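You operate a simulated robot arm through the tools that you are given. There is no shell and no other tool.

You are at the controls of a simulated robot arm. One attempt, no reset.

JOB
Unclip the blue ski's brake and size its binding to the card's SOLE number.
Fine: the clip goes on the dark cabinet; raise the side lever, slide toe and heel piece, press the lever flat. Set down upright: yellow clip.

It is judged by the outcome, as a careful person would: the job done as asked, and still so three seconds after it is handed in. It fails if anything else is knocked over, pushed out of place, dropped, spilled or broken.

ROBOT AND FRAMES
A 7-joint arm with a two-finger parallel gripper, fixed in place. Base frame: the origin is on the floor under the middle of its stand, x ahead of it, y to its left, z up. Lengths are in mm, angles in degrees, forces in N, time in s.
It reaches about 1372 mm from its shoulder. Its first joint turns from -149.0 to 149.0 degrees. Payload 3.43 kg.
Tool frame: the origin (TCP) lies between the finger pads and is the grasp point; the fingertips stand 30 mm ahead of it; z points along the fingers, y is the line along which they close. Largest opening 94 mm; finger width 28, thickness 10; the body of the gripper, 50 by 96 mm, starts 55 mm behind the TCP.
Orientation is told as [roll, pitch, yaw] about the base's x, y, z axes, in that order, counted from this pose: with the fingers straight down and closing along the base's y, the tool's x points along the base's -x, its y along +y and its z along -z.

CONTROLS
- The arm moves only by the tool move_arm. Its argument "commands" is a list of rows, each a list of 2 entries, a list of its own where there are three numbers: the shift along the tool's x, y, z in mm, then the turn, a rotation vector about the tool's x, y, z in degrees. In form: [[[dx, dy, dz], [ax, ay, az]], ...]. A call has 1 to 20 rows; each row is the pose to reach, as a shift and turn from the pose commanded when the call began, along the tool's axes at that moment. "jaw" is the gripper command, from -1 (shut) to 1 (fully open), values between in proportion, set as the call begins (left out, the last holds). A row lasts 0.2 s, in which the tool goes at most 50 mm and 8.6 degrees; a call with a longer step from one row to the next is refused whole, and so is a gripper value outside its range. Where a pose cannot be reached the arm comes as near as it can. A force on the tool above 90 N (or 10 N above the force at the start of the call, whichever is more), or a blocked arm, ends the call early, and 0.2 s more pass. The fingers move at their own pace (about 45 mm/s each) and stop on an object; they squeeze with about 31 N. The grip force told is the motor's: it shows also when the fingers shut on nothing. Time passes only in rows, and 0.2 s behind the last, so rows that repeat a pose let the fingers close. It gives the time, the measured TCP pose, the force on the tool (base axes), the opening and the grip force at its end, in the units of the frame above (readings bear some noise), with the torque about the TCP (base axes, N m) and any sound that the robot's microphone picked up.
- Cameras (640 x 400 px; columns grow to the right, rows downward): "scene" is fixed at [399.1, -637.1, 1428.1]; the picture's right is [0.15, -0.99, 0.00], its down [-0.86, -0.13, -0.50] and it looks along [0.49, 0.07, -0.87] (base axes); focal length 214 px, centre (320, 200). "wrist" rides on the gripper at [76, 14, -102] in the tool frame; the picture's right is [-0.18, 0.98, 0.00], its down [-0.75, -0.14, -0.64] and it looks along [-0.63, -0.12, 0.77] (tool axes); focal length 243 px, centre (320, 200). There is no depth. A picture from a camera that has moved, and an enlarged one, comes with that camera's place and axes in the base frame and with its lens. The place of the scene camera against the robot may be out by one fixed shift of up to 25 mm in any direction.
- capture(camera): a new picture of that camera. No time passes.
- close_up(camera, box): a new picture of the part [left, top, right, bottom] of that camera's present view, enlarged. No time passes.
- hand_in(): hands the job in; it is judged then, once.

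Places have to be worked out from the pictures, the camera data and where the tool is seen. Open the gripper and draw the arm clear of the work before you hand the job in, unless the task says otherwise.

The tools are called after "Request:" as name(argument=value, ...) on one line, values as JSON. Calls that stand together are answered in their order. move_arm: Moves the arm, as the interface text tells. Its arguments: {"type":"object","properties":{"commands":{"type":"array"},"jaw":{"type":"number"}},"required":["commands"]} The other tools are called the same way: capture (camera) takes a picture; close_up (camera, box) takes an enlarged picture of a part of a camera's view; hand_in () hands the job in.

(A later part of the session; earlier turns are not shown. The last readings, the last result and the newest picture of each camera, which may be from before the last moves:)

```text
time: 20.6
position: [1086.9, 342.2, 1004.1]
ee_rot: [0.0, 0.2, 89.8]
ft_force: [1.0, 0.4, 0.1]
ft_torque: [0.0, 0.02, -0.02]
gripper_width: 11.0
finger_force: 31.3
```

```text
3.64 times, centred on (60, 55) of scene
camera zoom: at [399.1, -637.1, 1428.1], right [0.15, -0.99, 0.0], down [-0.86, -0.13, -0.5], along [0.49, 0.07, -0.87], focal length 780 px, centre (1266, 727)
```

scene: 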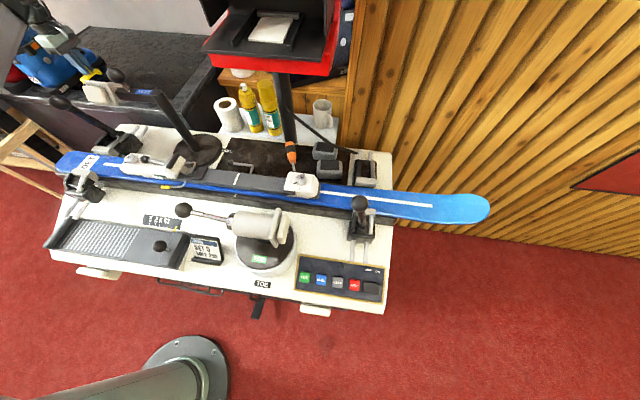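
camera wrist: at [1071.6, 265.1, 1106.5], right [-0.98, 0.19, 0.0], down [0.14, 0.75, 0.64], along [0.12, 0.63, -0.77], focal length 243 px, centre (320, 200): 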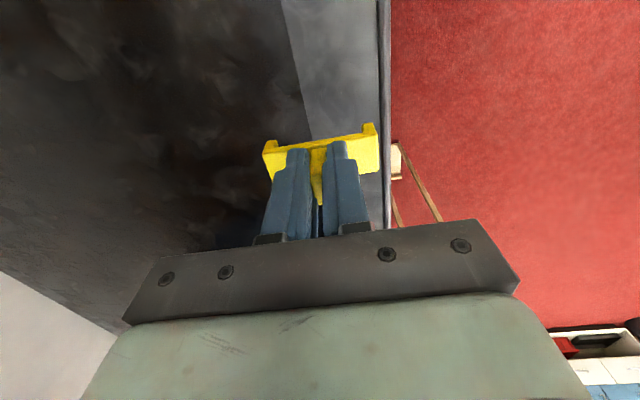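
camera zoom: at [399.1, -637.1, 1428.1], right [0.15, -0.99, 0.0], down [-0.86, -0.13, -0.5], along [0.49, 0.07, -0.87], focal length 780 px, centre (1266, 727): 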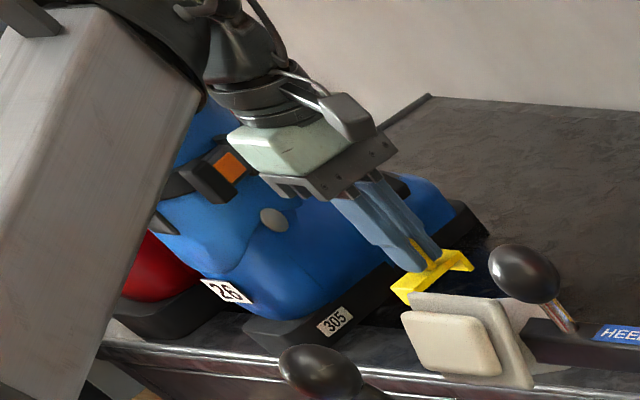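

Only a texture/border change is visible, but to be safe I'll set the clip entirely on the border strip (x 1030–1098): I turn the tool back to yaw 0 so the clip's long side runs along y, and shift to x≈1062.

Request:
move_arm(commands=[[[0, 2, 0], [0, 0, 8.2]], [[0, 4, 0], [0, 0, 16.4]], [[0, 7, 0], [0, 0, 24.6]], [[0, 9, 0], [0, 0, 32.8]], [[0, 11, 0], [0, 0, 41]], [[0, 14, 0], [0, 0, 49.2]], [[0, 16, 0], [0, 0, 57.4]], [[0, 18, 0], [0, 0, 65.6]], [[0, 21, 0], [0, 0, 73.8]], [[0, 23, 0], [0, 0, 82]], [[0, 25, 0], [0, 0, 89.8]], [[0, 25, 0], [0, 0, 89.8]]])

Request:
capture(camera="wrist")

Request:
capture(camera="scene")

```text
time: 23.2
position: [1062.2, 342.4, 1005.2]
ee_rot: [-0.1, 0.0, 0.0]
ft_force: [-0.4, 0.1, -1.4]
ft_torque: [0.0, 0.02, -0.03]
gripper_width: 11.1
finger_force: 31.2
```

```text
taken
camera wrist: at [986.1, 355.9, 1106.4], right [0.19, 0.98, 0.0], down [0.75, -0.14, 0.64], along [0.63, -0.12, -0.77], focal length 243 px, centre (320, 200)
```

wrist: 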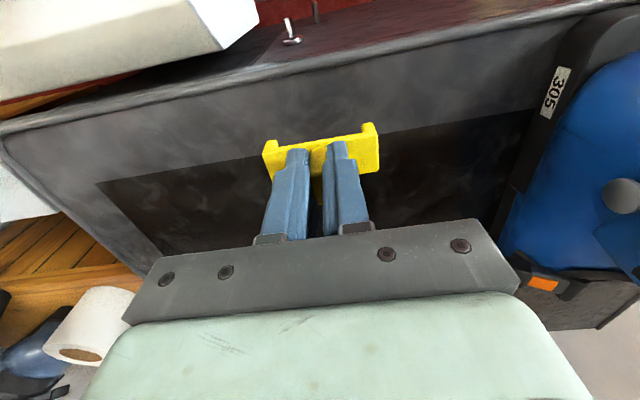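

```text
taken
```

scene: 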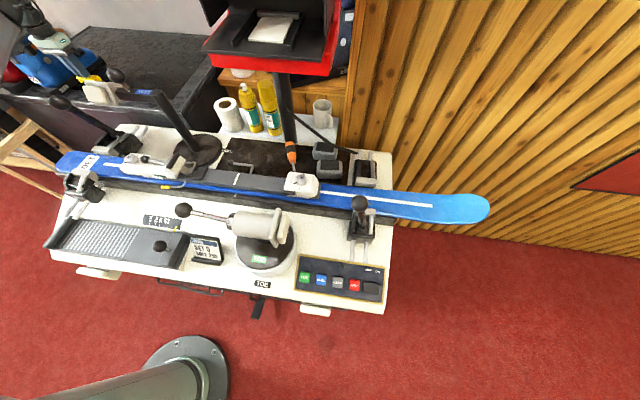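

Clear view: border strip under the clip, boot ≥150 mm away. I descend 75 mm and check.

Request:
move_arm(commands=[[[0, 0, 20], [0, 0, 0]], [[0, 0, 40], [0, 0, 0]], [[0, 0, 55], [0, 0, 0]], [[0, 0, 65], [0, 0, 0]], [[0, 0, 72], [0, 0, 0]], [[0, 0, 72], [0, 0, 0]]])

Request:
close_up(camera="wrist", box=[220, 60, 420, 260])

Request:
close_up(camera="scene", box=[0, 0, 160, 110])

```text
time: 24.6
position: [1062.3, 341.7, 934.2]
ee_rot: [-0.1, -0.1, 0.0]
ft_force: [1.3, -0.9, 16.7]
ft_torque: [0.03, 0.04, 0.04]
gripper_width: 11.1
finger_force: 30.9
```

```text
2.00 times, centred on (320, 160) of wrist
camera zoom: at [986.1, 355.7, 1035.9], right [0.18, 0.98, 0.0], down [0.75, -0.14, 0.64], along [0.63, -0.12, -0.76], focal length 485 px, centre (320, 280)
```

zoom: 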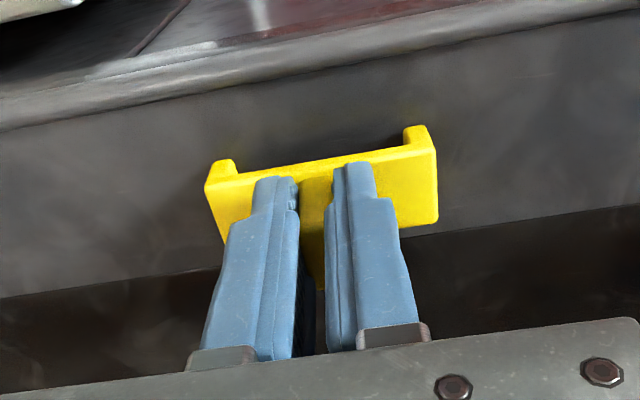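

```text
3.64 times, centred on (80, 55) of scene
camera zoom: at [399.1, -637.1, 1428.1], right [0.15, -0.99, 0.0], down [-0.86, -0.13, -0.5], along [0.49, 0.07, -0.87], focal length 780 px, centre (1193, 727)
```

zoom: 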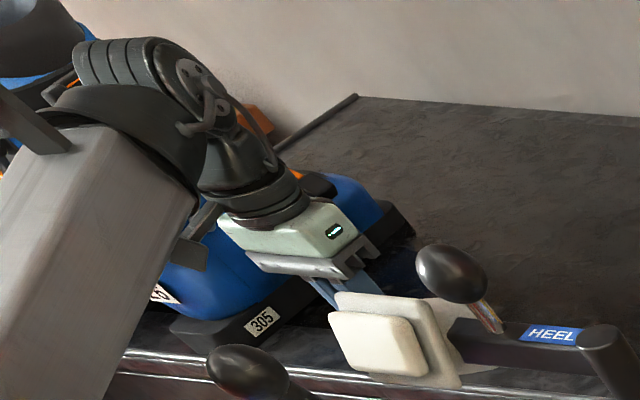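

The clip's legs touched down (Fz≈17 N, no torque, so flat contact). I ease off 1 mm and open the jaw moderately.

Request:
move_arm(commands=[[[0, 0, -0.7], [0, 0, 0]], [[0, 0, -0.7], [0, 0, 0]]])

Request:
move_arm(commands=[[[0, 0, 0], [0, 0, 0]], [[0, 0, 0], [0, 0, 0]], [[0, 0, 0], [0, 0, 0]]], jaw=-0.4)

Request:
close_up(camera="wrist", box=[220, 60, 420, 260])

```text
time: 25.2
position: [1063.1, 343.6, 932.5]
ee_rot: [-0.1, 0.0, 0.0]
ft_force: [3.0, 2.6, 22.7]
ft_torque: [0.08, -0.11, -0.02]
gripper_width: 10.7
finger_force: 31.2
```

```text
time: 26.0
position: [1062.4, 342.3, 932.3]
ee_rot: [-0.1, 0.0, 0.0]
ft_force: [-0.4, -0.1, 1.2]
ft_torque: [-0.01, -0.02, -0.03]
gripper_width: 28.2
finger_force: 0.0
```

```text
2.00 times, centred on (320, 160) of wrist
camera zoom: at [986.4, 355.6, 1034.0], right [0.18, 0.98, 0.0], down [0.75, -0.14, 0.64], along [0.63, -0.12, -0.77], focal length 485 px, centre (320, 280)
```

zoom: 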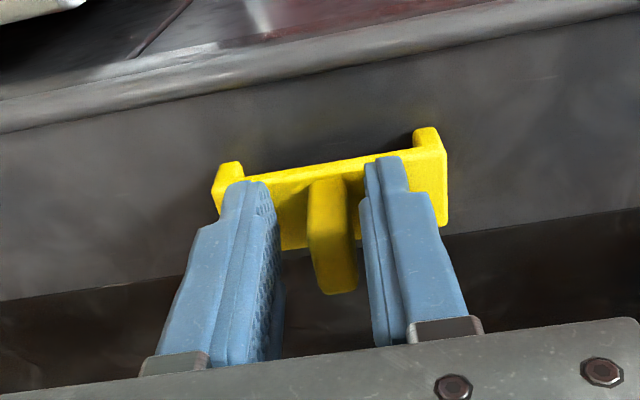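

The clip stands upright, released. I rise straight up and look.

Request:
move_arm(commands=[[[0, 0, -10], [0, 0, 0]], [[0, 0, -25], [0, 0, 0]], [[0, 0, -50], [0, 0, 0]], [[0, 0, -80], [0, 0, 0]], [[0, 0, -110], [0, 0, 0]], [[0, 0, -110], [0, 0, 0]]])

Request:
capture(camera="wrist")

Request:
capture(camera="scene")

```text
time: 27.4
position: [1060.9, 341.5, 1041.0]
ee_rot: [0.0, 0.0, 0.0]
ft_force: [0.0, 0.6, -0.2]
ft_torque: [0.02, 0.0, -0.02]
gripper_width: 28.2
finger_force: 0.1
```

```text
taken
camera wrist: at [984.6, 355.1, 1143.5], right [0.18, 0.98, 0.0], down [0.75, -0.14, 0.64], along [0.63, -0.12, -0.77], focal length 243 px, centre (320, 200)
```

wrist: 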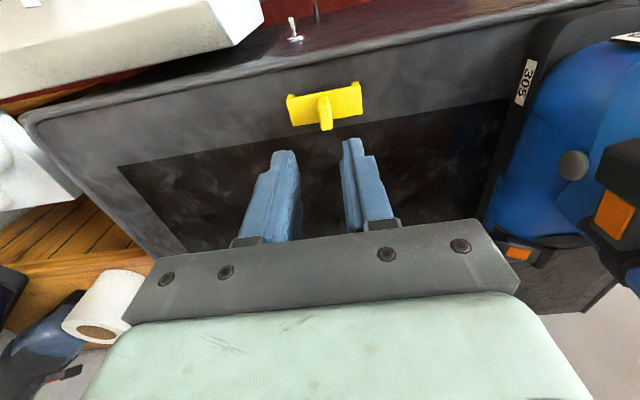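

```text
taken
```

scene: 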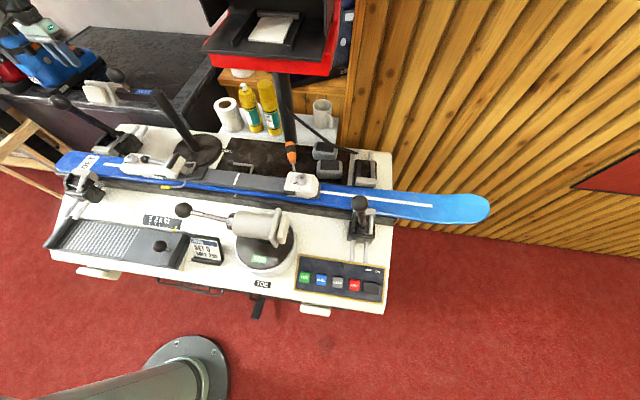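

Clip stands upright on the cabinet. I return along the same route, rotating back to yaw 90° during the swing, to the position (978, −126, 1158).

Request:
move_arm(commands=[[[23, -9, -23], [0, 0, 0]], [[47, -17, -47], [0, 0, 0]], [[70, -26, -70], [0, 0, 0]], [[94, -34, -94], [0, 0, 0]], [[117, -43, -117], [0, 0, 0]], [[110, -79, -117], [0, 0, -8]], [[102, -115, -117], [0, 0, -16]], [[95, -150, -117], [0, 0, -24]], [[87, -186, -117], [0, 0, -32]], [[80, -222, -117], [0, 0, -40]], [[79, -254, -117], [0, 0, -48]], [[79, -286, -117], [0, 0, -56]], [[78, -319, -117], [0, 0, -64]], [[78, -351, -117], [0, 0, -72]], [[79, -390, -117], [0, 0, -80]], [[81, -428, -117], [0, 0, -88]], [[83, -467, -117], [0, 0, -90]], [[83, -467, -117], [0, 0, -90]]])

Request:
capture(camera="scene")

```text
time: 31.2
position: [980.8, -124.7, 1161.3]
ee_rot: [0.0, 0.1, 90.1]
ft_force: [0.8, 0.3, 0.6]
ft_torque: [0.03, 0.0, 0.0]
gripper_width: 28.1
finger_force: 0.1
```

```text
taken
```

scene: 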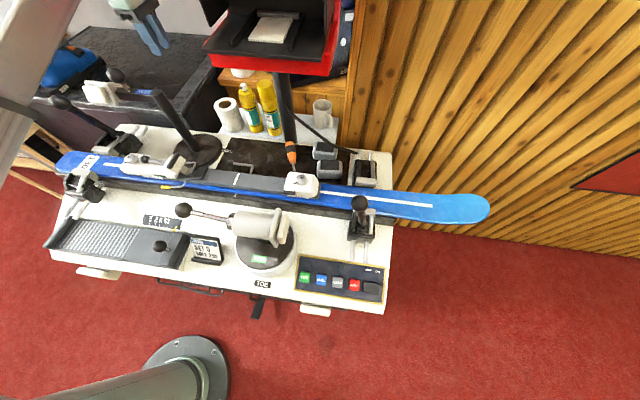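

Back at the start region. I go over to hover above the lever ball (~(785, −311), z≈1010) with jaw at ~36 mm.

Request:
move_arm(commands=[[[16, 32, 6], [0, 0, 0]], [[33, 64, 12], [0, 0, 0]], [[50, 96, 18], [0, 0, 0]], [[66, 128, 24], [0, 0, 0]], [[91, 144, 43], [0, 0, 0]], [[116, 160, 62], [0, 0, 0]], [[140, 175, 82], [0, 0, 0]], [[165, 191, 101], [0, 0, 0]], [[178, 194, 126], [0, 0, 0]], [[186, 195.5, 151], [0, 0, 0]], [[186, 195.5, 151], [0, 0, 0]]], jaw=-0.23)

Request:
capture(camera="wrist")

Request:
capture(camera="scene")

Request:
close_up(camera="wrist", box=[220, 60, 420, 200])

```text
time: 33.6
position: [783.8, -313.0, 1012.3]
ee_rot: [0.1, 0.1, 90.0]
ft_force: [-0.8, 0.7, 1.1]
ft_torque: [-0.02, -0.01, 0.04]
gripper_width: 35.8
finger_force: 0.1
```

```text
taken
camera wrist: at [769.8, -389.6, 1113.7], right [-0.98, 0.18, 0.0], down [0.14, 0.76, 0.64], along [0.12, 0.63, -0.77], focal length 243 px, centre (320, 200)
```

wrist: 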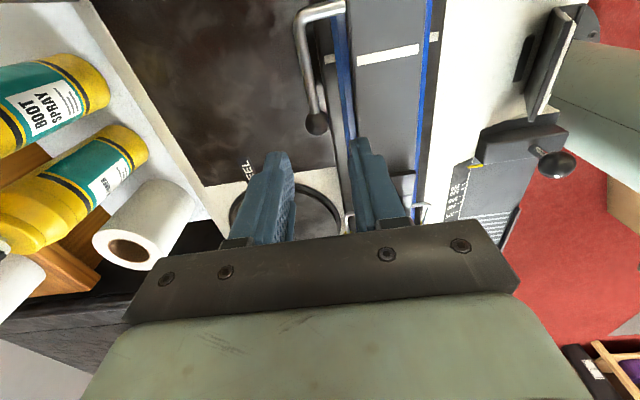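

```text
taken
```

scene: 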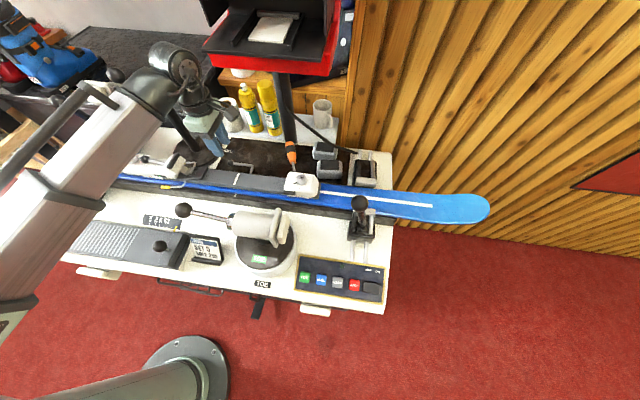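

```text
2.86 times, centred on (320, 130) of wrist
camera zoom: at [769.8, -389.6, 1113.7], right [-0.98, 0.18, 0.0], down [0.14, 0.76, 0.64], along [0.12, 0.63, -0.77], focal length 693 px, centre (320, 400)
```

zoom: 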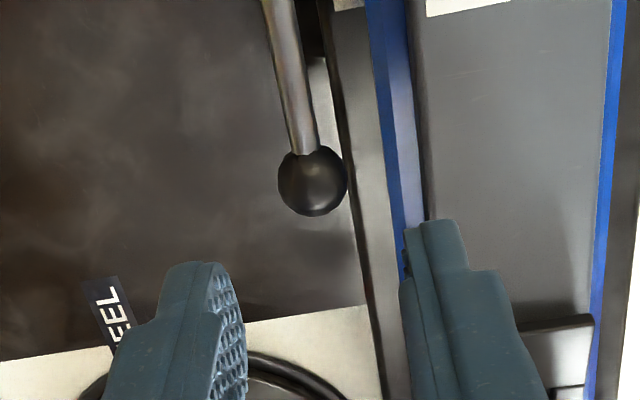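

Ball centre now refined to (786.5, −311, 919), radius ≈10. I align over it, narrow the jaw to 30 mm, and descend to TCP z≈939 (tips at ~909, clear of the plate edge at x≈757).

Request:
move_arm(commands=[[[-2, -2.7, 0], [0, 0, 0]], [[-2, -2.7, 20], [0, 0, 0]], [[-2, -2.7, 38], [0, 0, 0]], [[-2, -2.7, 50], [0, 0, 0]], [[-2, -2.7, 56], [0, 0, 0]], [[-2, -2.7, 56], [0, 0, 0]]], jaw=-0.36)

Request:
close_up(camera="wrist", box=[240, 90, 400, 230])

Request:
close_up(camera="scene", box=[180, 130, 280, 190])

```text
time: 35.0
position: [786.0, -308.0, 954.3]
ee_rot: [-0.1, 0.0, 89.9]
ft_force: [-0.5, 0.5, 1.3]
ft_torque: [-0.05, -0.01, 0.02]
gripper_width: 30.3
finger_force: 0.0
```

```text
2.86 times, centred on (320, 160) of wrist
camera zoom: at [771.2, -385.9, 1056.8], right [-0.98, 0.18, 0.0], down [0.14, 0.76, 0.64], along [0.12, 0.63, -0.77], focal length 693 px, centre (320, 314)
```

zoom: 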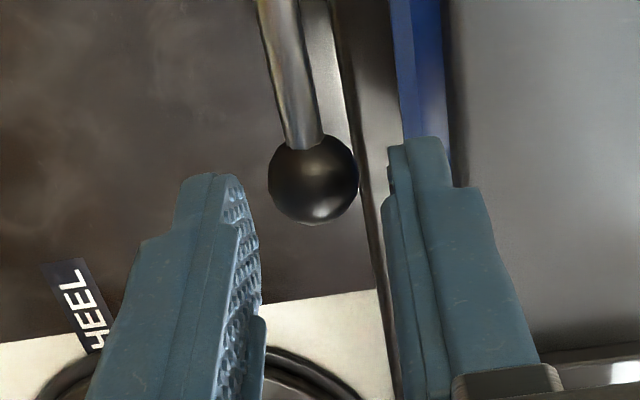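

```text
6.40 times, centred on (230, 160) of scene
camera zoom: at [399.1, -637.1, 1428.1], right [0.15, -0.99, 0.0], down [-0.86, -0.13, -0.5], along [0.49, 0.07, -0.87], focal length 1373 px, centre (896, 456)
```

zoom: 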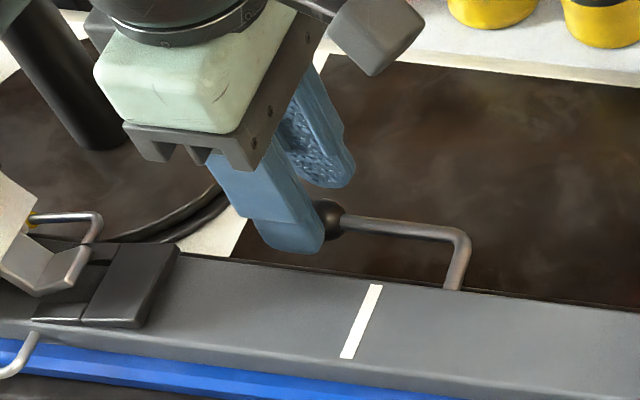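

Ball sits between the fingers; I shift 3 mm toward −y, descend the last 15 mm, and close on the ball.

Request:
move_arm(commands=[[[3, -0.5, 5], [0, 0, 0]], [[3, -0.5, 10], [0, 0, 0]], [[3, -0.5, 15], [0, 0, 0]], [[3, -0.5, 15], [0, 0, 0]]])

Request:
move_arm(commands=[[[0, 0, 0], [0, 0, 0]], [[0, 0, 0], [0, 0, 0]], [[0, 0, 0], [0, 0, 0]], [[0, 0, 0], [0, 0, 0]]], jaw=-1)

Request:
close_up(camera="wrist", box=[240, 90, 400, 230])

Request:
close_up(camera="scene", box=[180, 130, 280, 190])

```text
time: 36.0
position: [786.0, -312.4, 938.6]
ee_rot: [0.1, 0.1, 90.0]
ft_force: [0.6, -0.3, 0.3]
ft_torque: [-0.01, 0.03, 0.0]
gripper_width: 30.0
finger_force: 0.1
```

```text
time: 37.0
position: [786.5, -312.0, 938.8]
ee_rot: [0.0, 0.0, 90.0]
ft_force: [0.6, -1.3, -0.2]
ft_torque: [0.05, -0.02, -0.03]
gripper_width: 15.6
finger_force: 31.2
```

```text
2.86 times, centred on (320, 160) of wrist
camera zoom: at [772.5, -389.1, 1041.1], right [-0.98, 0.18, 0.0], down [0.14, 0.76, 0.64], along [0.12, 0.63, -0.77], focal length 693 px, centre (320, 314)
```

zoom: 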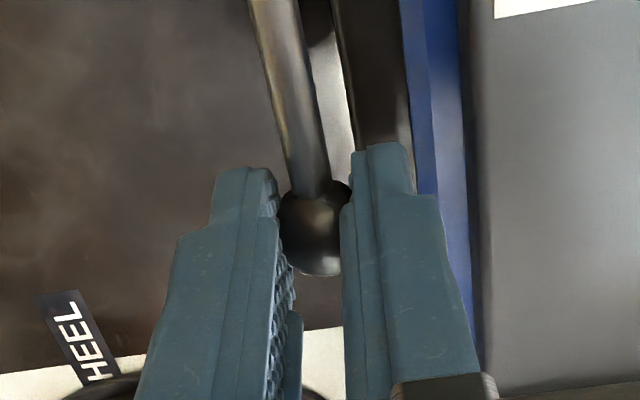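

```text
6.40 times, centred on (230, 160) of scene
camera zoom: at [399.1, -637.1, 1428.1], right [0.15, -0.99, 0.0], down [-0.86, -0.13, -0.5], along [0.49, 0.07, -0.87], focal length 1373 px, centre (896, 456)
```

zoom: 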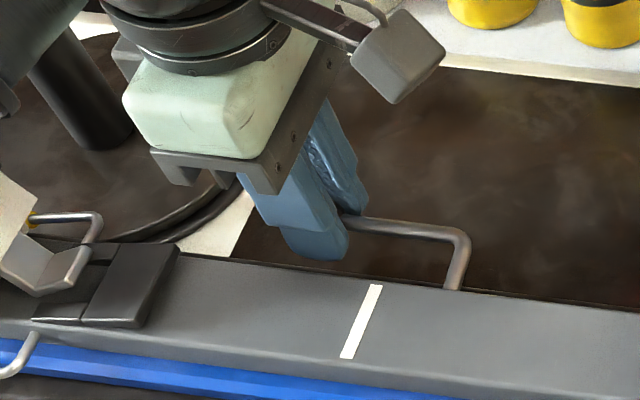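

Ball gripped (15.6 mm). Pivot at y≈−382, z≈918, radius ≈70.6: I start raising along the arc to ~20° and check forces.

Request:
move_arm(commands=[[[0.3, 0, -6.2], [0, 0, 0]], [[1.1, 0, -12.3], [0, 0, 0]], [[2.4, 0, -18.3], [0, 0, 0]], [[4.3, 0, -24.2], [0, 0, 0]]])

Request:
close_up(camera="scene", box=[180, 130, 280, 190])

```text
time: 38.0
position: [785.9, -315.4, 962.2]
ee_rot: [0.1, -0.1, 90.1]
ft_force: [-1.5, 7.7, -11.4]
ft_torque: [1.01, 0.06, -0.07]
gripper_width: 15.6
finger_force: 31.4
```

```text
6.40 times, centred on (230, 160) of scene
camera zoom: at [399.1, -637.1, 1428.1], right [0.15, -0.99, 0.0], down [-0.86, -0.13, -0.5], along [0.49, 0.07, -0.87], focal length 1373 px, centre (896, 456)
```

zoom: 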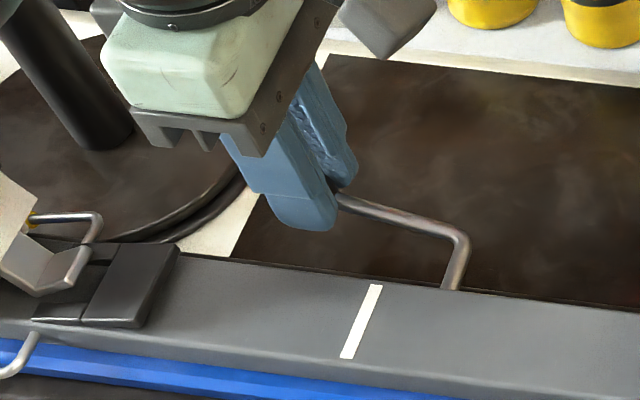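

The lever is rising with small forces. Continuing the arc to ~55°.

Request:
move_arm(commands=[[[3.4, 0, -7.9], [0, 0, 0]], [[7.8, 0, -15.3], [0, 0, 0]], [[13.1, 0, -22.2], [0, 0, 0]], [[19.1, 0, -28.3], [0, 0, 0]], [[25.8, 0, -33.7], [0, 0, 0]]])

Request:
close_up(camera="scene", box=[180, 130, 280, 190])

Request:
close_up(camera="wrist", box=[240, 60, 400, 230])

```text
time: 39.2
position: [787.0, -343.3, 997.2]
ee_rot: [0.0, 0.4, 89.9]
ft_force: [-0.4, -0.3, 0.3]
ft_torque: [0.0, 0.01, 0.0]
gripper_width: 0.0
finger_force: 30.9
```

```text
6.40 times, centred on (230, 160) of scene
camera zoom: at [399.1, -637.1, 1428.1], right [0.15, -0.99, 0.0], down [-0.86, -0.13, -0.5], along [0.49, 0.07, -0.87], focal length 1373 px, centre (896, 456)
```

zoom: 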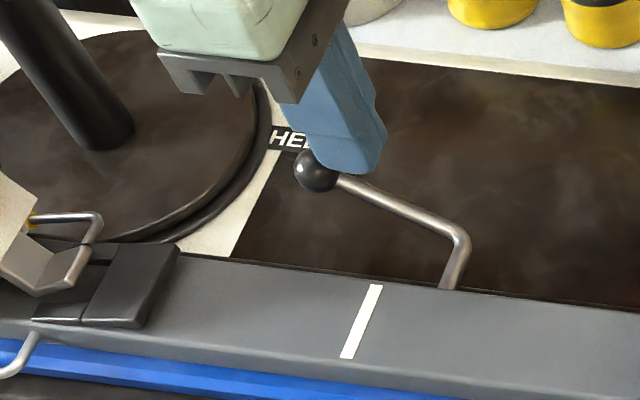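

```text
2.35 times, centred on (320, 145) of wrist
camera zoom: at [772.1, -421.0, 1099.9], right [-0.98, 0.19, 0.0], down [0.14, 0.76, 0.64], along [0.12, 0.63, -0.77], focal length 571 px, centre (320, 329)
```

zoom: 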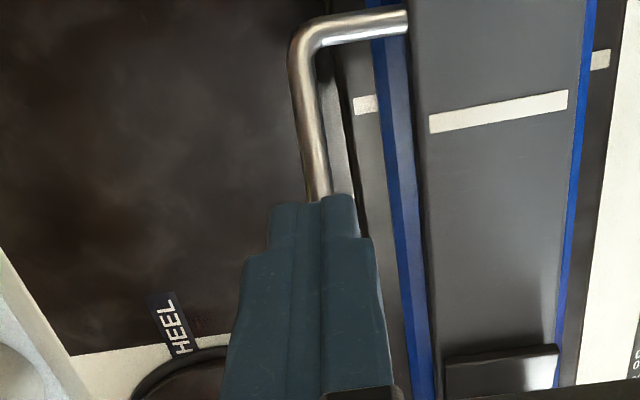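

The ball slipped out of the grip and the lever stays at ≈32°. Instead I'll push it up with the closed fingers from its +y side: go over the ball, down at y≈−285 to z≈962.

Request:
move_arm(commands=[[[0, 0, -15], [0, 0, 0]], [[-20, 0, -15], [0, 0, 0]], [[-40, 0, -15], [0, 0, 0]], [[-58, 0, -15], [0, 0, 0]], [[-58, 0, 5], [0, 0, 0]], [[-58, 0, 25], [0, 0, 0]], [[-58, 0, 35], [0, 0, 0]], [[-58, 0, 35], [0, 0, 0]]])

Request:
close_up(camera="scene", box=[180, 130, 280, 190])

Request:
close_up(camera="wrist", box=[220, 20, 420, 230])

```text
time: 41.0
position: [786.2, -285.6, 961.6]
ee_rot: [0.0, 0.1, 90.0]
ft_force: [-0.1, -1.0, -0.1]
ft_torque: [-0.02, -0.01, 0.01]
gripper_width: 0.0
finger_force: 30.6
```

```text
6.40 times, centred on (230, 160) of scene
camera zoom: at [399.1, -637.1, 1428.1], right [0.15, -0.99, 0.0], down [-0.86, -0.13, -0.5], along [0.49, 0.07, -0.87], focal length 1373 px, centre (896, 456)
```

zoom: 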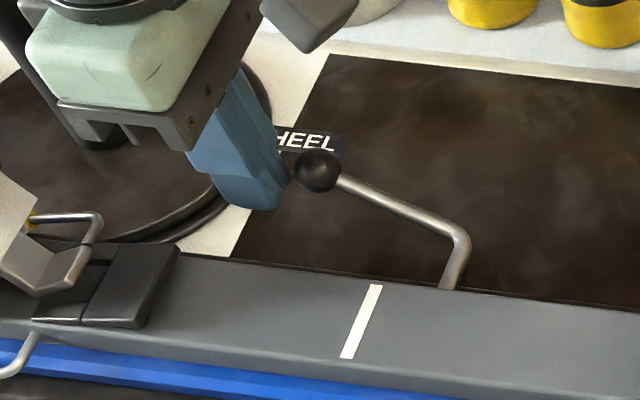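

```text
1.90 times, centred on (320, 125) of wrist
camera zoom: at [772.1, -361.7, 1064.1], right [-0.98, 0.18, 0.0], down [0.14, 0.76, 0.64], along [0.12, 0.63, -0.77], focal length 462 px, centre (320, 343)
```

zoom: 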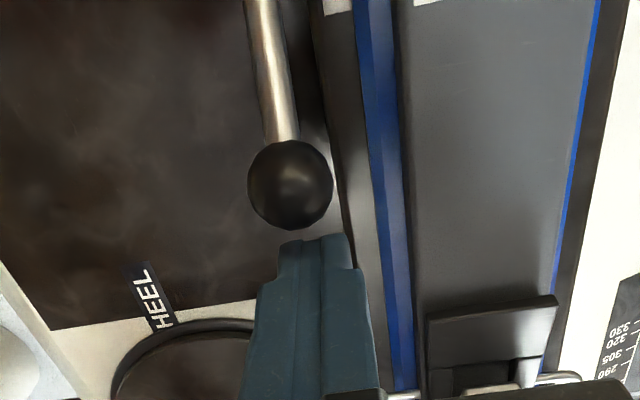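

Ball at ≈(787, −320, 952), finger column directly on its +y side. I push it up along its arc to about 60°.

Request:
move_arm(commands=[[[8, -0.5, 0], [0, 0, 0]], [[12.5, -0.5, -1.4], [0, 0, 0]], [[17.5, -0.5, -7.6], [0, 0, 0]], [[22.5, -0.5, -13.9], [0, 0, 0]], [[29.5, -0.5, -19.5], [0, 0, 0]], [[37.1, -0.5, -25.1], [0, 0, 0]]])

Request:
close_up(camera="scene", box=[180, 130, 280, 190])

Request:
close_up(camera="wrist", box=[220, 20, 420, 230])

```text
time: 42.4
position: [788.8, -322.2, 986.7]
ee_rot: [-0.1, 0.2, 89.9]
ft_force: [1.1, 0.7, 0.4]
ft_torque: [0.01, -0.02, -0.01]
gripper_width: 0.0
finger_force: 30.8
```

```text
6.40 times, centred on (230, 160) of scene
camera zoom: at [399.1, -637.1, 1428.1], right [0.15, -0.99, 0.0], down [-0.86, -0.13, -0.5], along [0.49, 0.07, -0.87], focal length 1373 px, centre (896, 456)
```

zoom: 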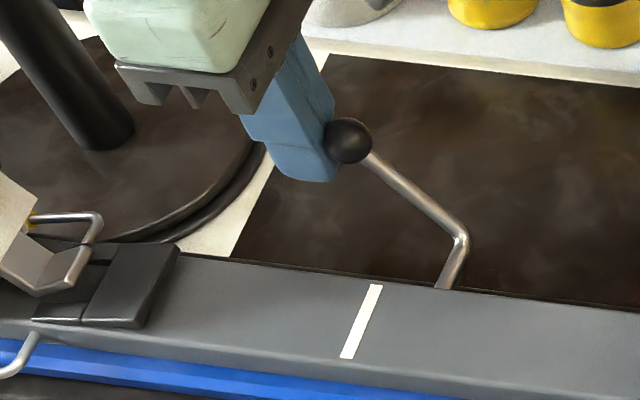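

```text
1.90 times, centred on (320, 125) of wrist
camera zoom: at [773.4, -398.4, 1089.1], right [-0.98, 0.18, 0.0], down [0.14, 0.76, 0.64], along [0.12, 0.63, -0.77], focal length 462 px, centre (320, 343)
```

zoom: 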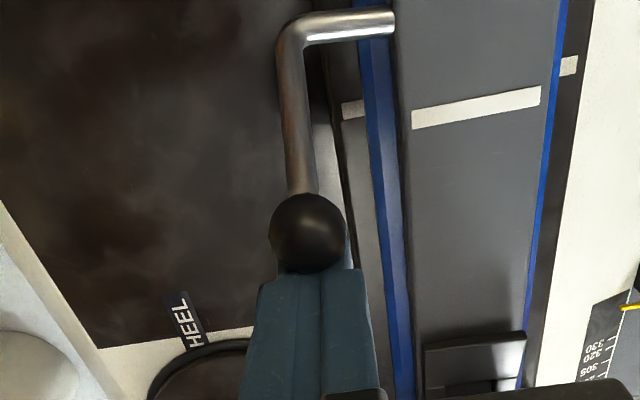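

The lever rises with the push (≈50–55°). I continue to about 90°.

Request:
move_arm(commands=[[[6, 0, -3], [0, 0, 0]], [[12, 0, -6], [0, 0, 0]], [[18, 0, -8], [0, 0, 0]], [[24, 0, -9], [0, 0, 0]], [[30, 0, -9.5], [0, 0, 0]], [[36, 0, -9.5], [0, 0, 0]]])

Request:
close_up(camera="scene", box=[180, 130, 280, 190])

Request:
close_up(camera="wrist", box=[220, 20, 420, 230])

```text
time: 43.8
position: [787.3, -343.3, 996.8]
ee_rot: [-0.1, -1.2, 90.8]
ft_force: [-0.5, 86.4, 2.6]
ft_torque: [0.76, 0.52, -0.06]
gripper_width: 0.0
finger_force: 31.2
```

```text
6.40 times, centred on (230, 160) of scene
camera zoom: at [399.1, -637.1, 1428.1], right [0.15, -0.99, 0.0], down [-0.86, -0.13, -0.5], along [0.49, 0.07, -0.87], focal length 1373 px, centre (896, 456)
```

zoom: 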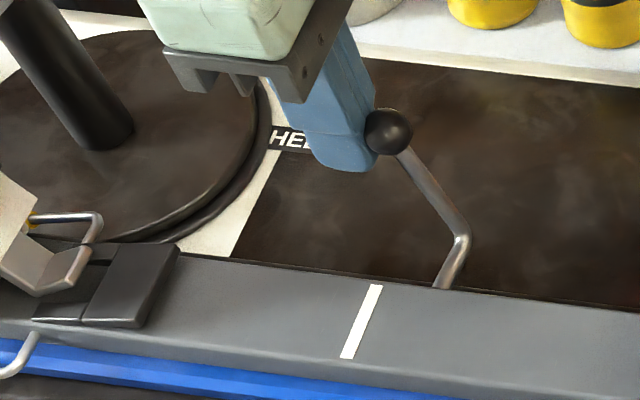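

```text
1.90 times, centred on (320, 125) of wrist
camera zoom: at [774.3, -423.3, 1097.5], right [-0.99, 0.17, 0.0], down [0.13, 0.74, 0.66], along [0.11, 0.65, -0.75], focal length 462 px, centre (320, 343)
```

zoom: 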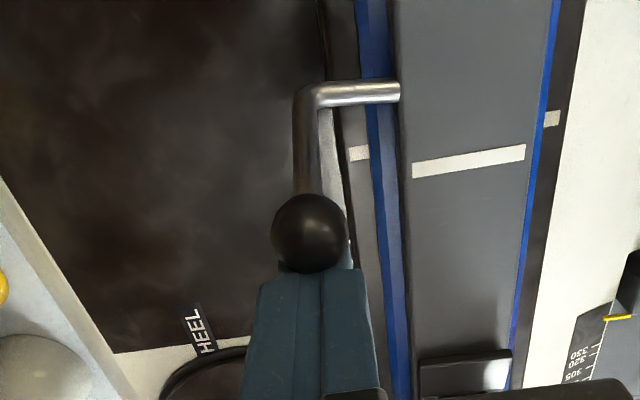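

The lever hit its stop at about 75–80° (86 N), so it is fully raised. I back off immediately in +y.

Request:
move_arm(commands=[[[-15, 0, 0], [0, 0, 0]], [[-36, 0, 0], [0, 0, 0]], [[-50, 0, -10], [0, 0, 0]], [[-50, 0, -40], [0, 0, 0]], [[-50, 0, -70], [0, 0, 0]], [[-50, 0, -70], [0, 0, 0]]])

Request:
close_up(camera="scene", box=[180, 130, 340, 230])

Request:
capture(camera="wrist")

```text
time: 45.2
position: [786.9, -306.8, 1066.8]
ee_rot: [0.1, 0.0, 89.9]
ft_force: [0.3, -0.3, -0.3]
ft_torque: [0.0, -0.01, -0.01]
gripper_width: 0.2
finger_force: 30.8
```

```text
4.00 times, centred on (260, 180) of scene
camera zoom: at [399.1, -637.1, 1428.1], right [0.15, -0.99, 0.0], down [-0.86, -0.13, -0.5], along [0.49, 0.07, -0.87], focal length 858 px, centre (560, 280)
```

zoom: 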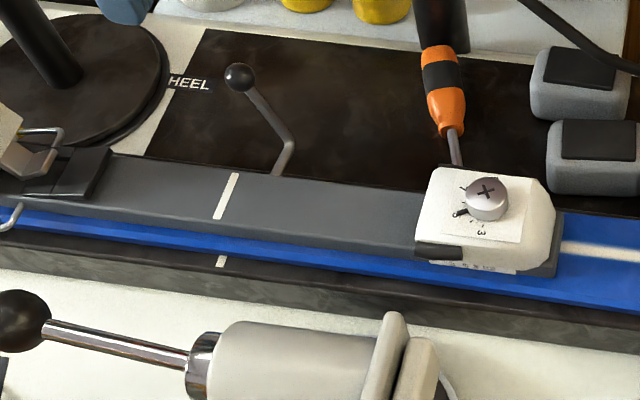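

```text
taken
camera wrist: at [772.3, -384.1, 1169.1], right [-0.98, 0.18, 0.0], down [0.14, 0.76, 0.64], along [0.12, 0.63, -0.77], focal length 243 px, centre (320, 200)
```

wrist: 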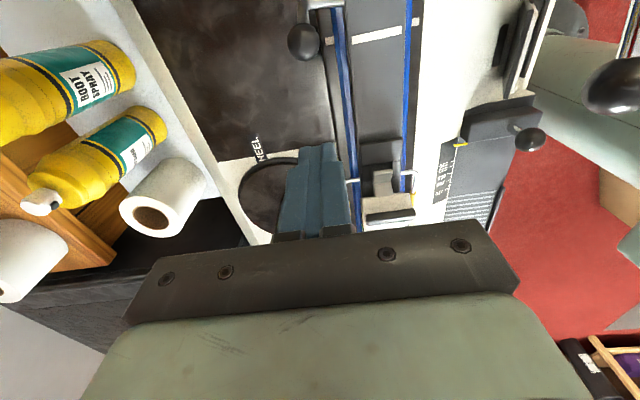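

The lever stands raised and the ski has not shifted. Next I move to view the toe piece closely with the wrist camera.

Request:
move_arm(commands=[[[0, 30, 0], [0, 0, 0]], [[20, 58, 0], [0, 0, 0]], [[60, 58, 0], [0, 0, 0]], [[100, 58, 0], [0, 0, 0]], [[140, 58, 0], [0, 0, 0]], [[180, 58, 5], [0, 0, 0]], [[215, 58, 10], [0, 0, 0]], [[240, 58, 15], [0, 0, 0]], [[240, 58, 15], [0, 0, 0]]])

Request:
capture(camera="wrist")

Request:
close_up(camera="wrist", box=[240, 80, 400, 180])

Request:
capture(camera="scene")

```text
time: 47.2
position: [730.2, -548.6, 1052.0]
ee_rot: [0.0, 0.1, 90.1]
ft_force: [-0.3, -0.6, -0.1]
ft_torque: [-0.01, 0.02, 0.01]
gripper_width: 0.0
finger_force: 31.1
```

```text
taken
camera wrist: at [715.8, -624.5, 1153.9], right [-0.98, 0.18, 0.0], down [0.14, 0.76, 0.64], along [0.12, 0.63, -0.77], focal length 243 px, centre (320, 200)
```

wrist: 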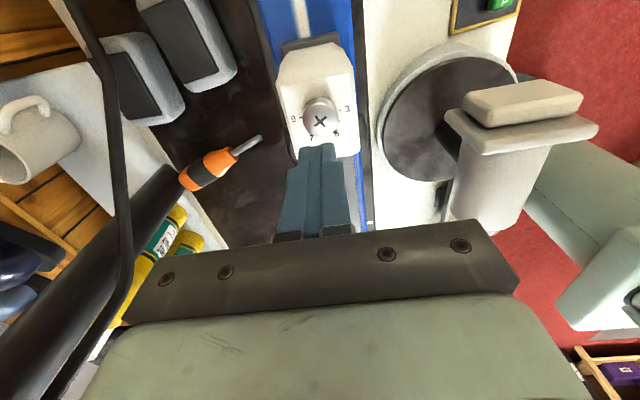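

```text
4.00 times, centred on (320, 130) of wrist
camera zoom: at [715.8, -624.5, 1153.9], right [-0.98, 0.18, 0.0], down [0.14, 0.76, 0.64], along [0.12, 0.63, -0.77], focal length 970 px, centre (320, 480)
```

zoom: 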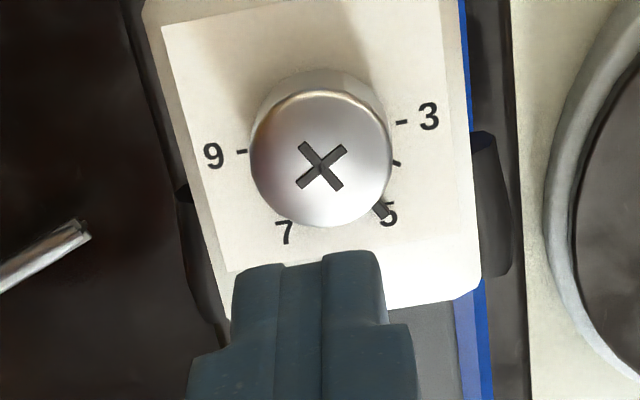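

```text
taken
```

scene: 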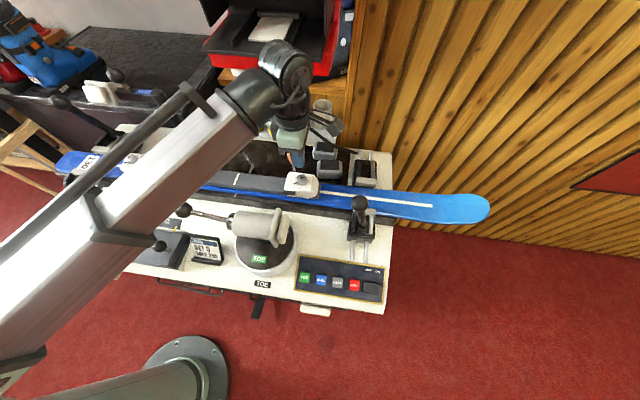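

Toe piece: centre x≈730, side walls x≈698–761 with wings at y −543…−507, knob top z≈966 at (729, −548), front end y≈−600. I'll open the jaw fully and hover at (730, −568, 1010).

Request:
move_arm(commands=[[[5, 0, 0], [0, 0, 0]], [[10, 0, 0], [0, 0, 0]], [[15, 0, 5], [0, 0, 0]], [[19.5, 0, 15], [0, 0, 0]], [[19.5, 0, 30], [0, 0, 0]], [[19.5, 0, 42], [0, 0, 0]], [[19.5, 0, 42], [0, 0, 0]]], jaw=1)

Request:
capture(camera="wrist")

Request:
close_up(camera="scene", box=[250, 120, 350, 210])

```text
time: 48.8
position: [729.4, -566.8, 1007.3]
ee_rot: [0.0, 0.2, 90.0]
ft_force: [-0.7, 0.6, 0.1]
ft_torque: [0.02, 0.01, 0.01]
gripper_width: 94.1
finger_force: 0.1
```

```text
taken
camera wrist: at [715.6, -644.3, 1111.1], right [-0.98, 0.18, 0.0], down [0.14, 0.76, 0.64], along [0.12, 0.63, -0.77], focal length 243 px, centre (320, 200)
```

wrist: 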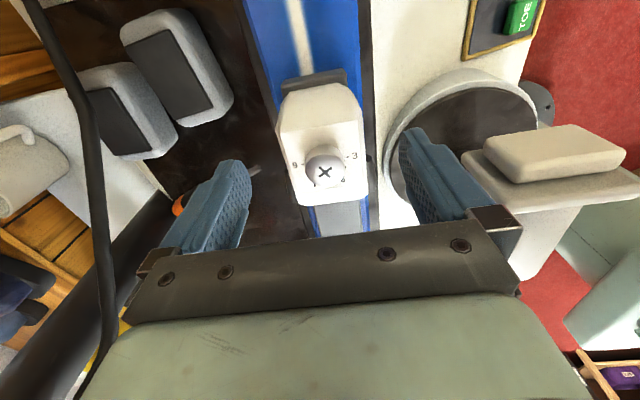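

```text
4.44 times, centred on (300, 165) of scene
camera zoom: at [399.1, -637.1, 1428.1], right [0.15, -0.99, 0.0], down [-0.86, -0.13, -0.5], along [0.49, 0.07, -0.87], focal length 953 px, centre (409, 356)
```

zoom: 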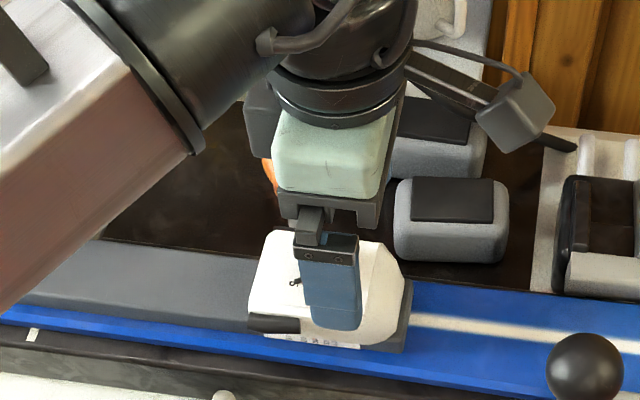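

Aligned (housing centre x≈729). I descend to TCP z≈962 so tips stay ~8 mm above the plate level.

Request:
move_arm(commands=[[[0, 0, 10], [0, 0, 0]], [[0, 0, 20], [0, 0, 0]], [[0, 0, 30], [0, 0, 0]], [[0, 0, 38], [0, 0, 0]], [[0, 0, 45], [0, 0, 0]], [[0, 0, 45], [0, 0, 0]]])

Request:
close_up(camera="scene", box=[270, 160, 330, 205])

Request:
capture(camera="wrist")

```text
time: 50.2
position: [729.7, -566.5, 964.9]
ee_rot: [0.0, 0.1, 89.9]
ft_force: [-0.1, -0.2, 0.5]
ft_torque: [-0.01, 0.0, 0.04]
gripper_width: 94.1
finger_force: 0.1
```

```text
8.89 times, centred on (300, 182) of scene
camera zoom: at [399.1, -637.1, 1428.1], right [0.15, -0.99, 0.0], down [-0.86, -0.13, -0.5], along [0.49, 0.07, -0.87], focal length 1906 px, centre (498, 356)
```

zoom: 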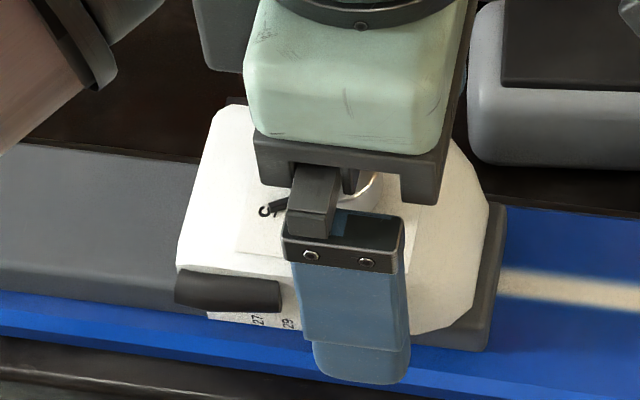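

```text
taken
camera wrist: at [715.0, -644.0, 1066.8], right [-0.98, 0.18, 0.0], down [0.14, 0.76, 0.64], along [0.12, 0.63, -0.77], focal length 243 px, centre (320, 200)
```

wrist: 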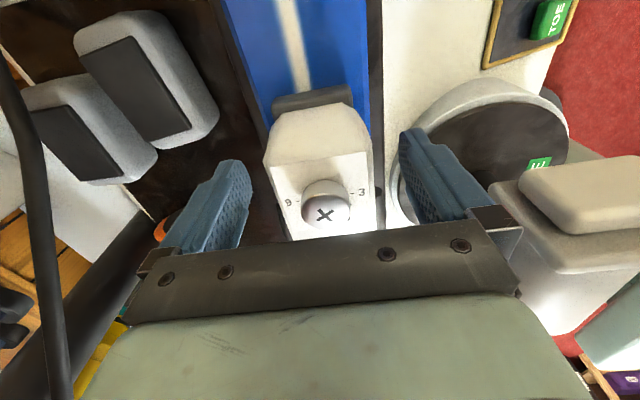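

Fingers straddle the housing without contact. I lower 3 mm more and close to grip the toe housing.

Request:
move_arm(commands=[[[3, 0, 3], [0, 0, 0]], [[3, 0, 3], [0, 0, 0]]])

Request:
move_arm(commands=[[[0, 0, 0], [0, 0, 0]], [[0, 0, 0], [0, 0, 0]], [[0, 0, 0], [0, 0, 0]], [[0, 0, 0], [0, 0, 0]]], jaw=-1)

Request:
close_up(camera="scene", box=[282, 180, 314, 200])

Request:
capture(camera="wrist")

```text
time: 50.8
position: [730.3, -569.6, 961.3]
ee_rot: [0.0, 0.2, 90.0]
ft_force: [-0.5, 0.2, -0.6]
ft_torque: [-0.05, -0.01, -0.04]
gripper_width: 94.1
finger_force: 0.0
```

```text
time: 51.8
position: [728.7, -569.4, 962.1]
ee_rot: [0.0, 0.1, 89.9]
ft_force: [-1.6, 0.4, 0.2]
ft_torque: [0.03, 0.15, -0.01]
gripper_width: 61.8
finger_force: 31.1
```

```text
16.00 times, centred on (298, 190) of scene
camera zoom: at [399.1, -637.1, 1428.1], right [0.15, -0.99, 0.0], down [-0.86, -0.13, -0.5], along [0.49, 0.07, -0.87], focal length 3432 px, centre (672, 360)
```

zoom: 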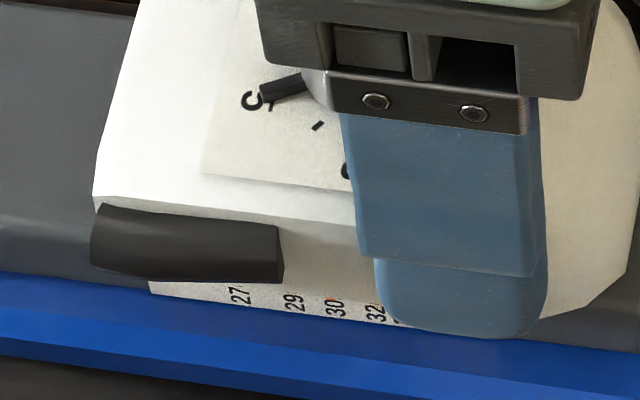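

```text
taken
camera wrist: at [715.3, -646.7, 1064.2], right [-0.98, 0.18, 0.0], down [0.14, 0.76, 0.64], along [0.12, 0.63, -0.77], focal length 243 px, centre (320, 200)
```

wrist: 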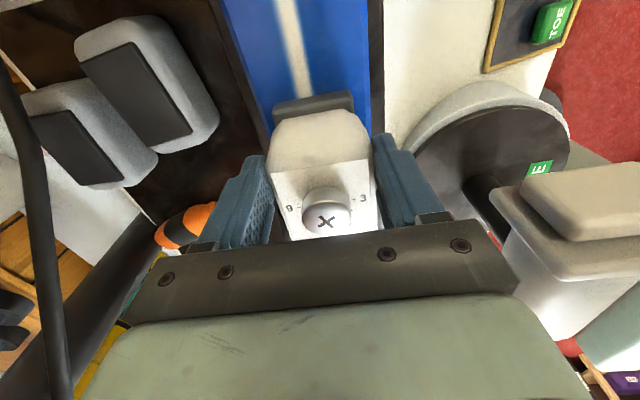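

Gripped at 61.8 mm and the scale is visible beside the finger. I zoom on the pointer before sliding.

Request:
close_up(camera="scene", box=[283, 191, 303, 201])

```text
16.00 times, centred on (293, 196) of scene
camera zoom: at [399.1, -637.1, 1428.1], right [0.15, -0.99, 0.0], down [-0.86, -0.13, -0.5], along [0.49, 0.07, -0.87], focal length 3432 px, centre (752, 264)
```

zoom: 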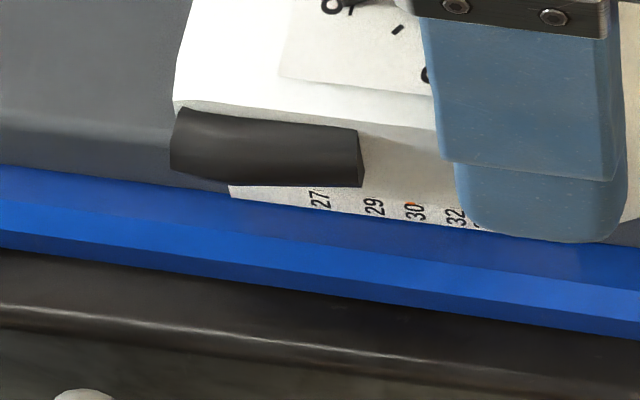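

Pointer sits at the 305 label. I slide the toe piece +y by 7.5 mm gently.

Request:
move_arm(commands=[[[-1.5, 0, 0], [0, 0, 0]], [[-3, 0, 0], [0, 0, 0]], [[-4.5, 0, 0], [0, 0, 0]], [[-6, 0, 0], [0, 0, 0]], [[-7.5, 0, 0], [0, 0, 0]], [[-7.5, 0, 0], [0, 0, 0]]])

Request:
close_up(camera="scene", box=[283, 191, 303, 201])

```text
time: 53.2
position: [729.8, -562.6, 961.5]
ee_rot: [0.0, 0.2, 90.0]
ft_force: [3.5, -2.2, 3.5]
ft_torque: [0.01, 0.07, -0.27]
gripper_width: 61.9
finger_force: 31.3
```

```text
16.00 times, centred on (293, 196) of scene
camera zoom: at [399.1, -637.1, 1428.1], right [0.15, -0.99, 0.0], down [-0.86, -0.13, -0.5], along [0.49, 0.07, -0.87], focal length 3432 px, centre (752, 264)
```

zoom: 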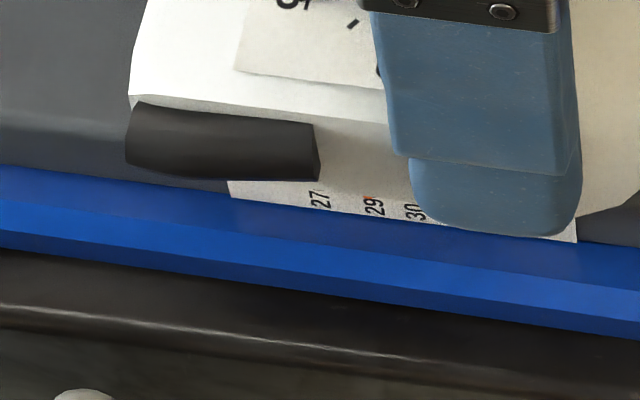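

The toe piece slid freely and the pointer now appears at 290. I release and rise to inspect the pointer closely with the wrist camera.

Request:
move_arm(commands=[[[0, 0, 0], [0, 0, 0]], [[0, 0, 0], [0, 0, 0]], [[0, 0, 0], [0, 0, 0]], [[0, 0, -10], [0, 0, 0]], [[0, 0, -30], [0, 0, 0]], [[0, 0, -45], [0, 0, 0]], [[0, 0, -45], [0, 0, 0]]], jaw=1)

Request:
move_arm(commands=[[[-15, 10, -5], [0, 0, 0]], [[-30, 20, -5], [0, 0, 0]], [[-40, 25, -5], [0, 0, 0]], [[-40, 25, -5], [0, 0, 0]]])

Request:
capture(camera="wrist")

Request:
close_up(camera="scene", box=[283, 191, 303, 201])

```text
time: 54.8
position: [728.2, -561.3, 1006.8]
ee_rot: [-0.1, 0.1, 90.0]
ft_force: [0.4, -0.4, -0.3]
ft_torque: [0.01, 0.02, 0.02]
gripper_width: 94.0
finger_force: 0.0
```

```text
time: 55.8
position: [703.3, -521.6, 1011.6]
ee_rot: [0.0, 0.1, 90.0]
ft_force: [-0.5, -0.5, 0.2]
ft_torque: [-0.01, -0.03, -0.01]
gripper_width: 94.1
finger_force: 0.1
```

```text
taken
camera wrist: at [688.9, -598.7, 1115.1], right [-0.98, 0.18, 0.0], down [0.14, 0.76, 0.64], along [0.12, 0.63, -0.77], focal length 243 px, centre (320, 200)
```

wrist: 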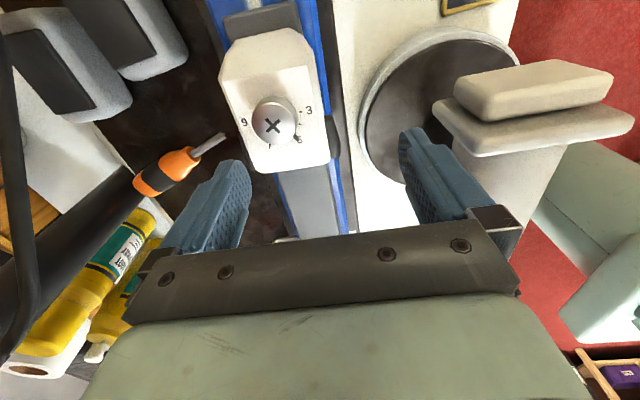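

```text
16.00 times, centred on (293, 196) of scene
camera zoom: at [399.1, -637.1, 1428.1], right [0.15, -0.99, 0.0], down [-0.86, -0.13, -0.5], along [0.49, 0.07, -0.87], focal length 3432 px, centre (752, 264)
```

zoom: 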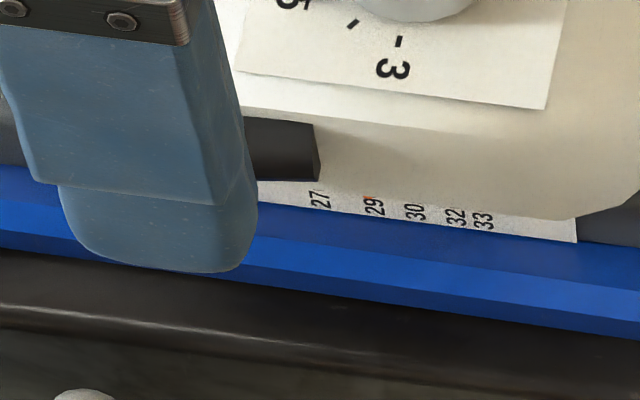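

The scene view shows the pointer at the 290 label with the same offset as before at 305. For a precise check I'll raise away from the TOE press and rotate to yaw 0 so the wrist camera views the scale from the −x side.

Request:
move_arm(commands=[[[0, -10, -15], [0, 0, 0]], [[10, -25, -30], [0, 0, 0]], [[15, -25, -30], [0, 0, 8.2]], [[18, -25, -30], [0, 0, 16.4]], [[20, -25, -30], [0, 0, 24.6]], [[22, -25, -30], [0, 0, 32.8]], [[24, -25, -30], [0, 0, 41]], [[26, -25, -30], [0, 0, 49.2]], [[28, -25, -30], [0, 0, 57.4]], [[30, -25, -30], [0, 0, 65.6]], [[30, -25, -30], [0, 0, 73.8]], [[30, -25, -30], [0, 0, 82]], [[30, -25, -30], [0, 0, 90]], [[30, -25, -30], [0, 0, 90]]])

Request:
capture(camera="wrist")

```text
time: 58.8
position: [731.1, -552.7, 1041.5]
ee_rot: [-0.1, 0.0, -0.2]
ft_force: [0.2, 0.4, -0.2]
ft_torque: [0.01, 0.01, -0.01]
gripper_width: 94.3
finger_force: 0.0
```

```text
taken
camera wrist: at [653.0, -539.0, 1144.2], right [0.19, 0.98, 0.0], down [0.75, -0.14, 0.64], along [0.63, -0.12, -0.77], focal length 243 px, centre (320, 200)
```

wrist: 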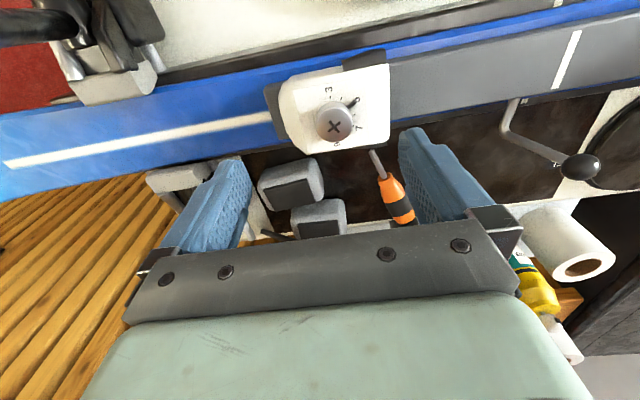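

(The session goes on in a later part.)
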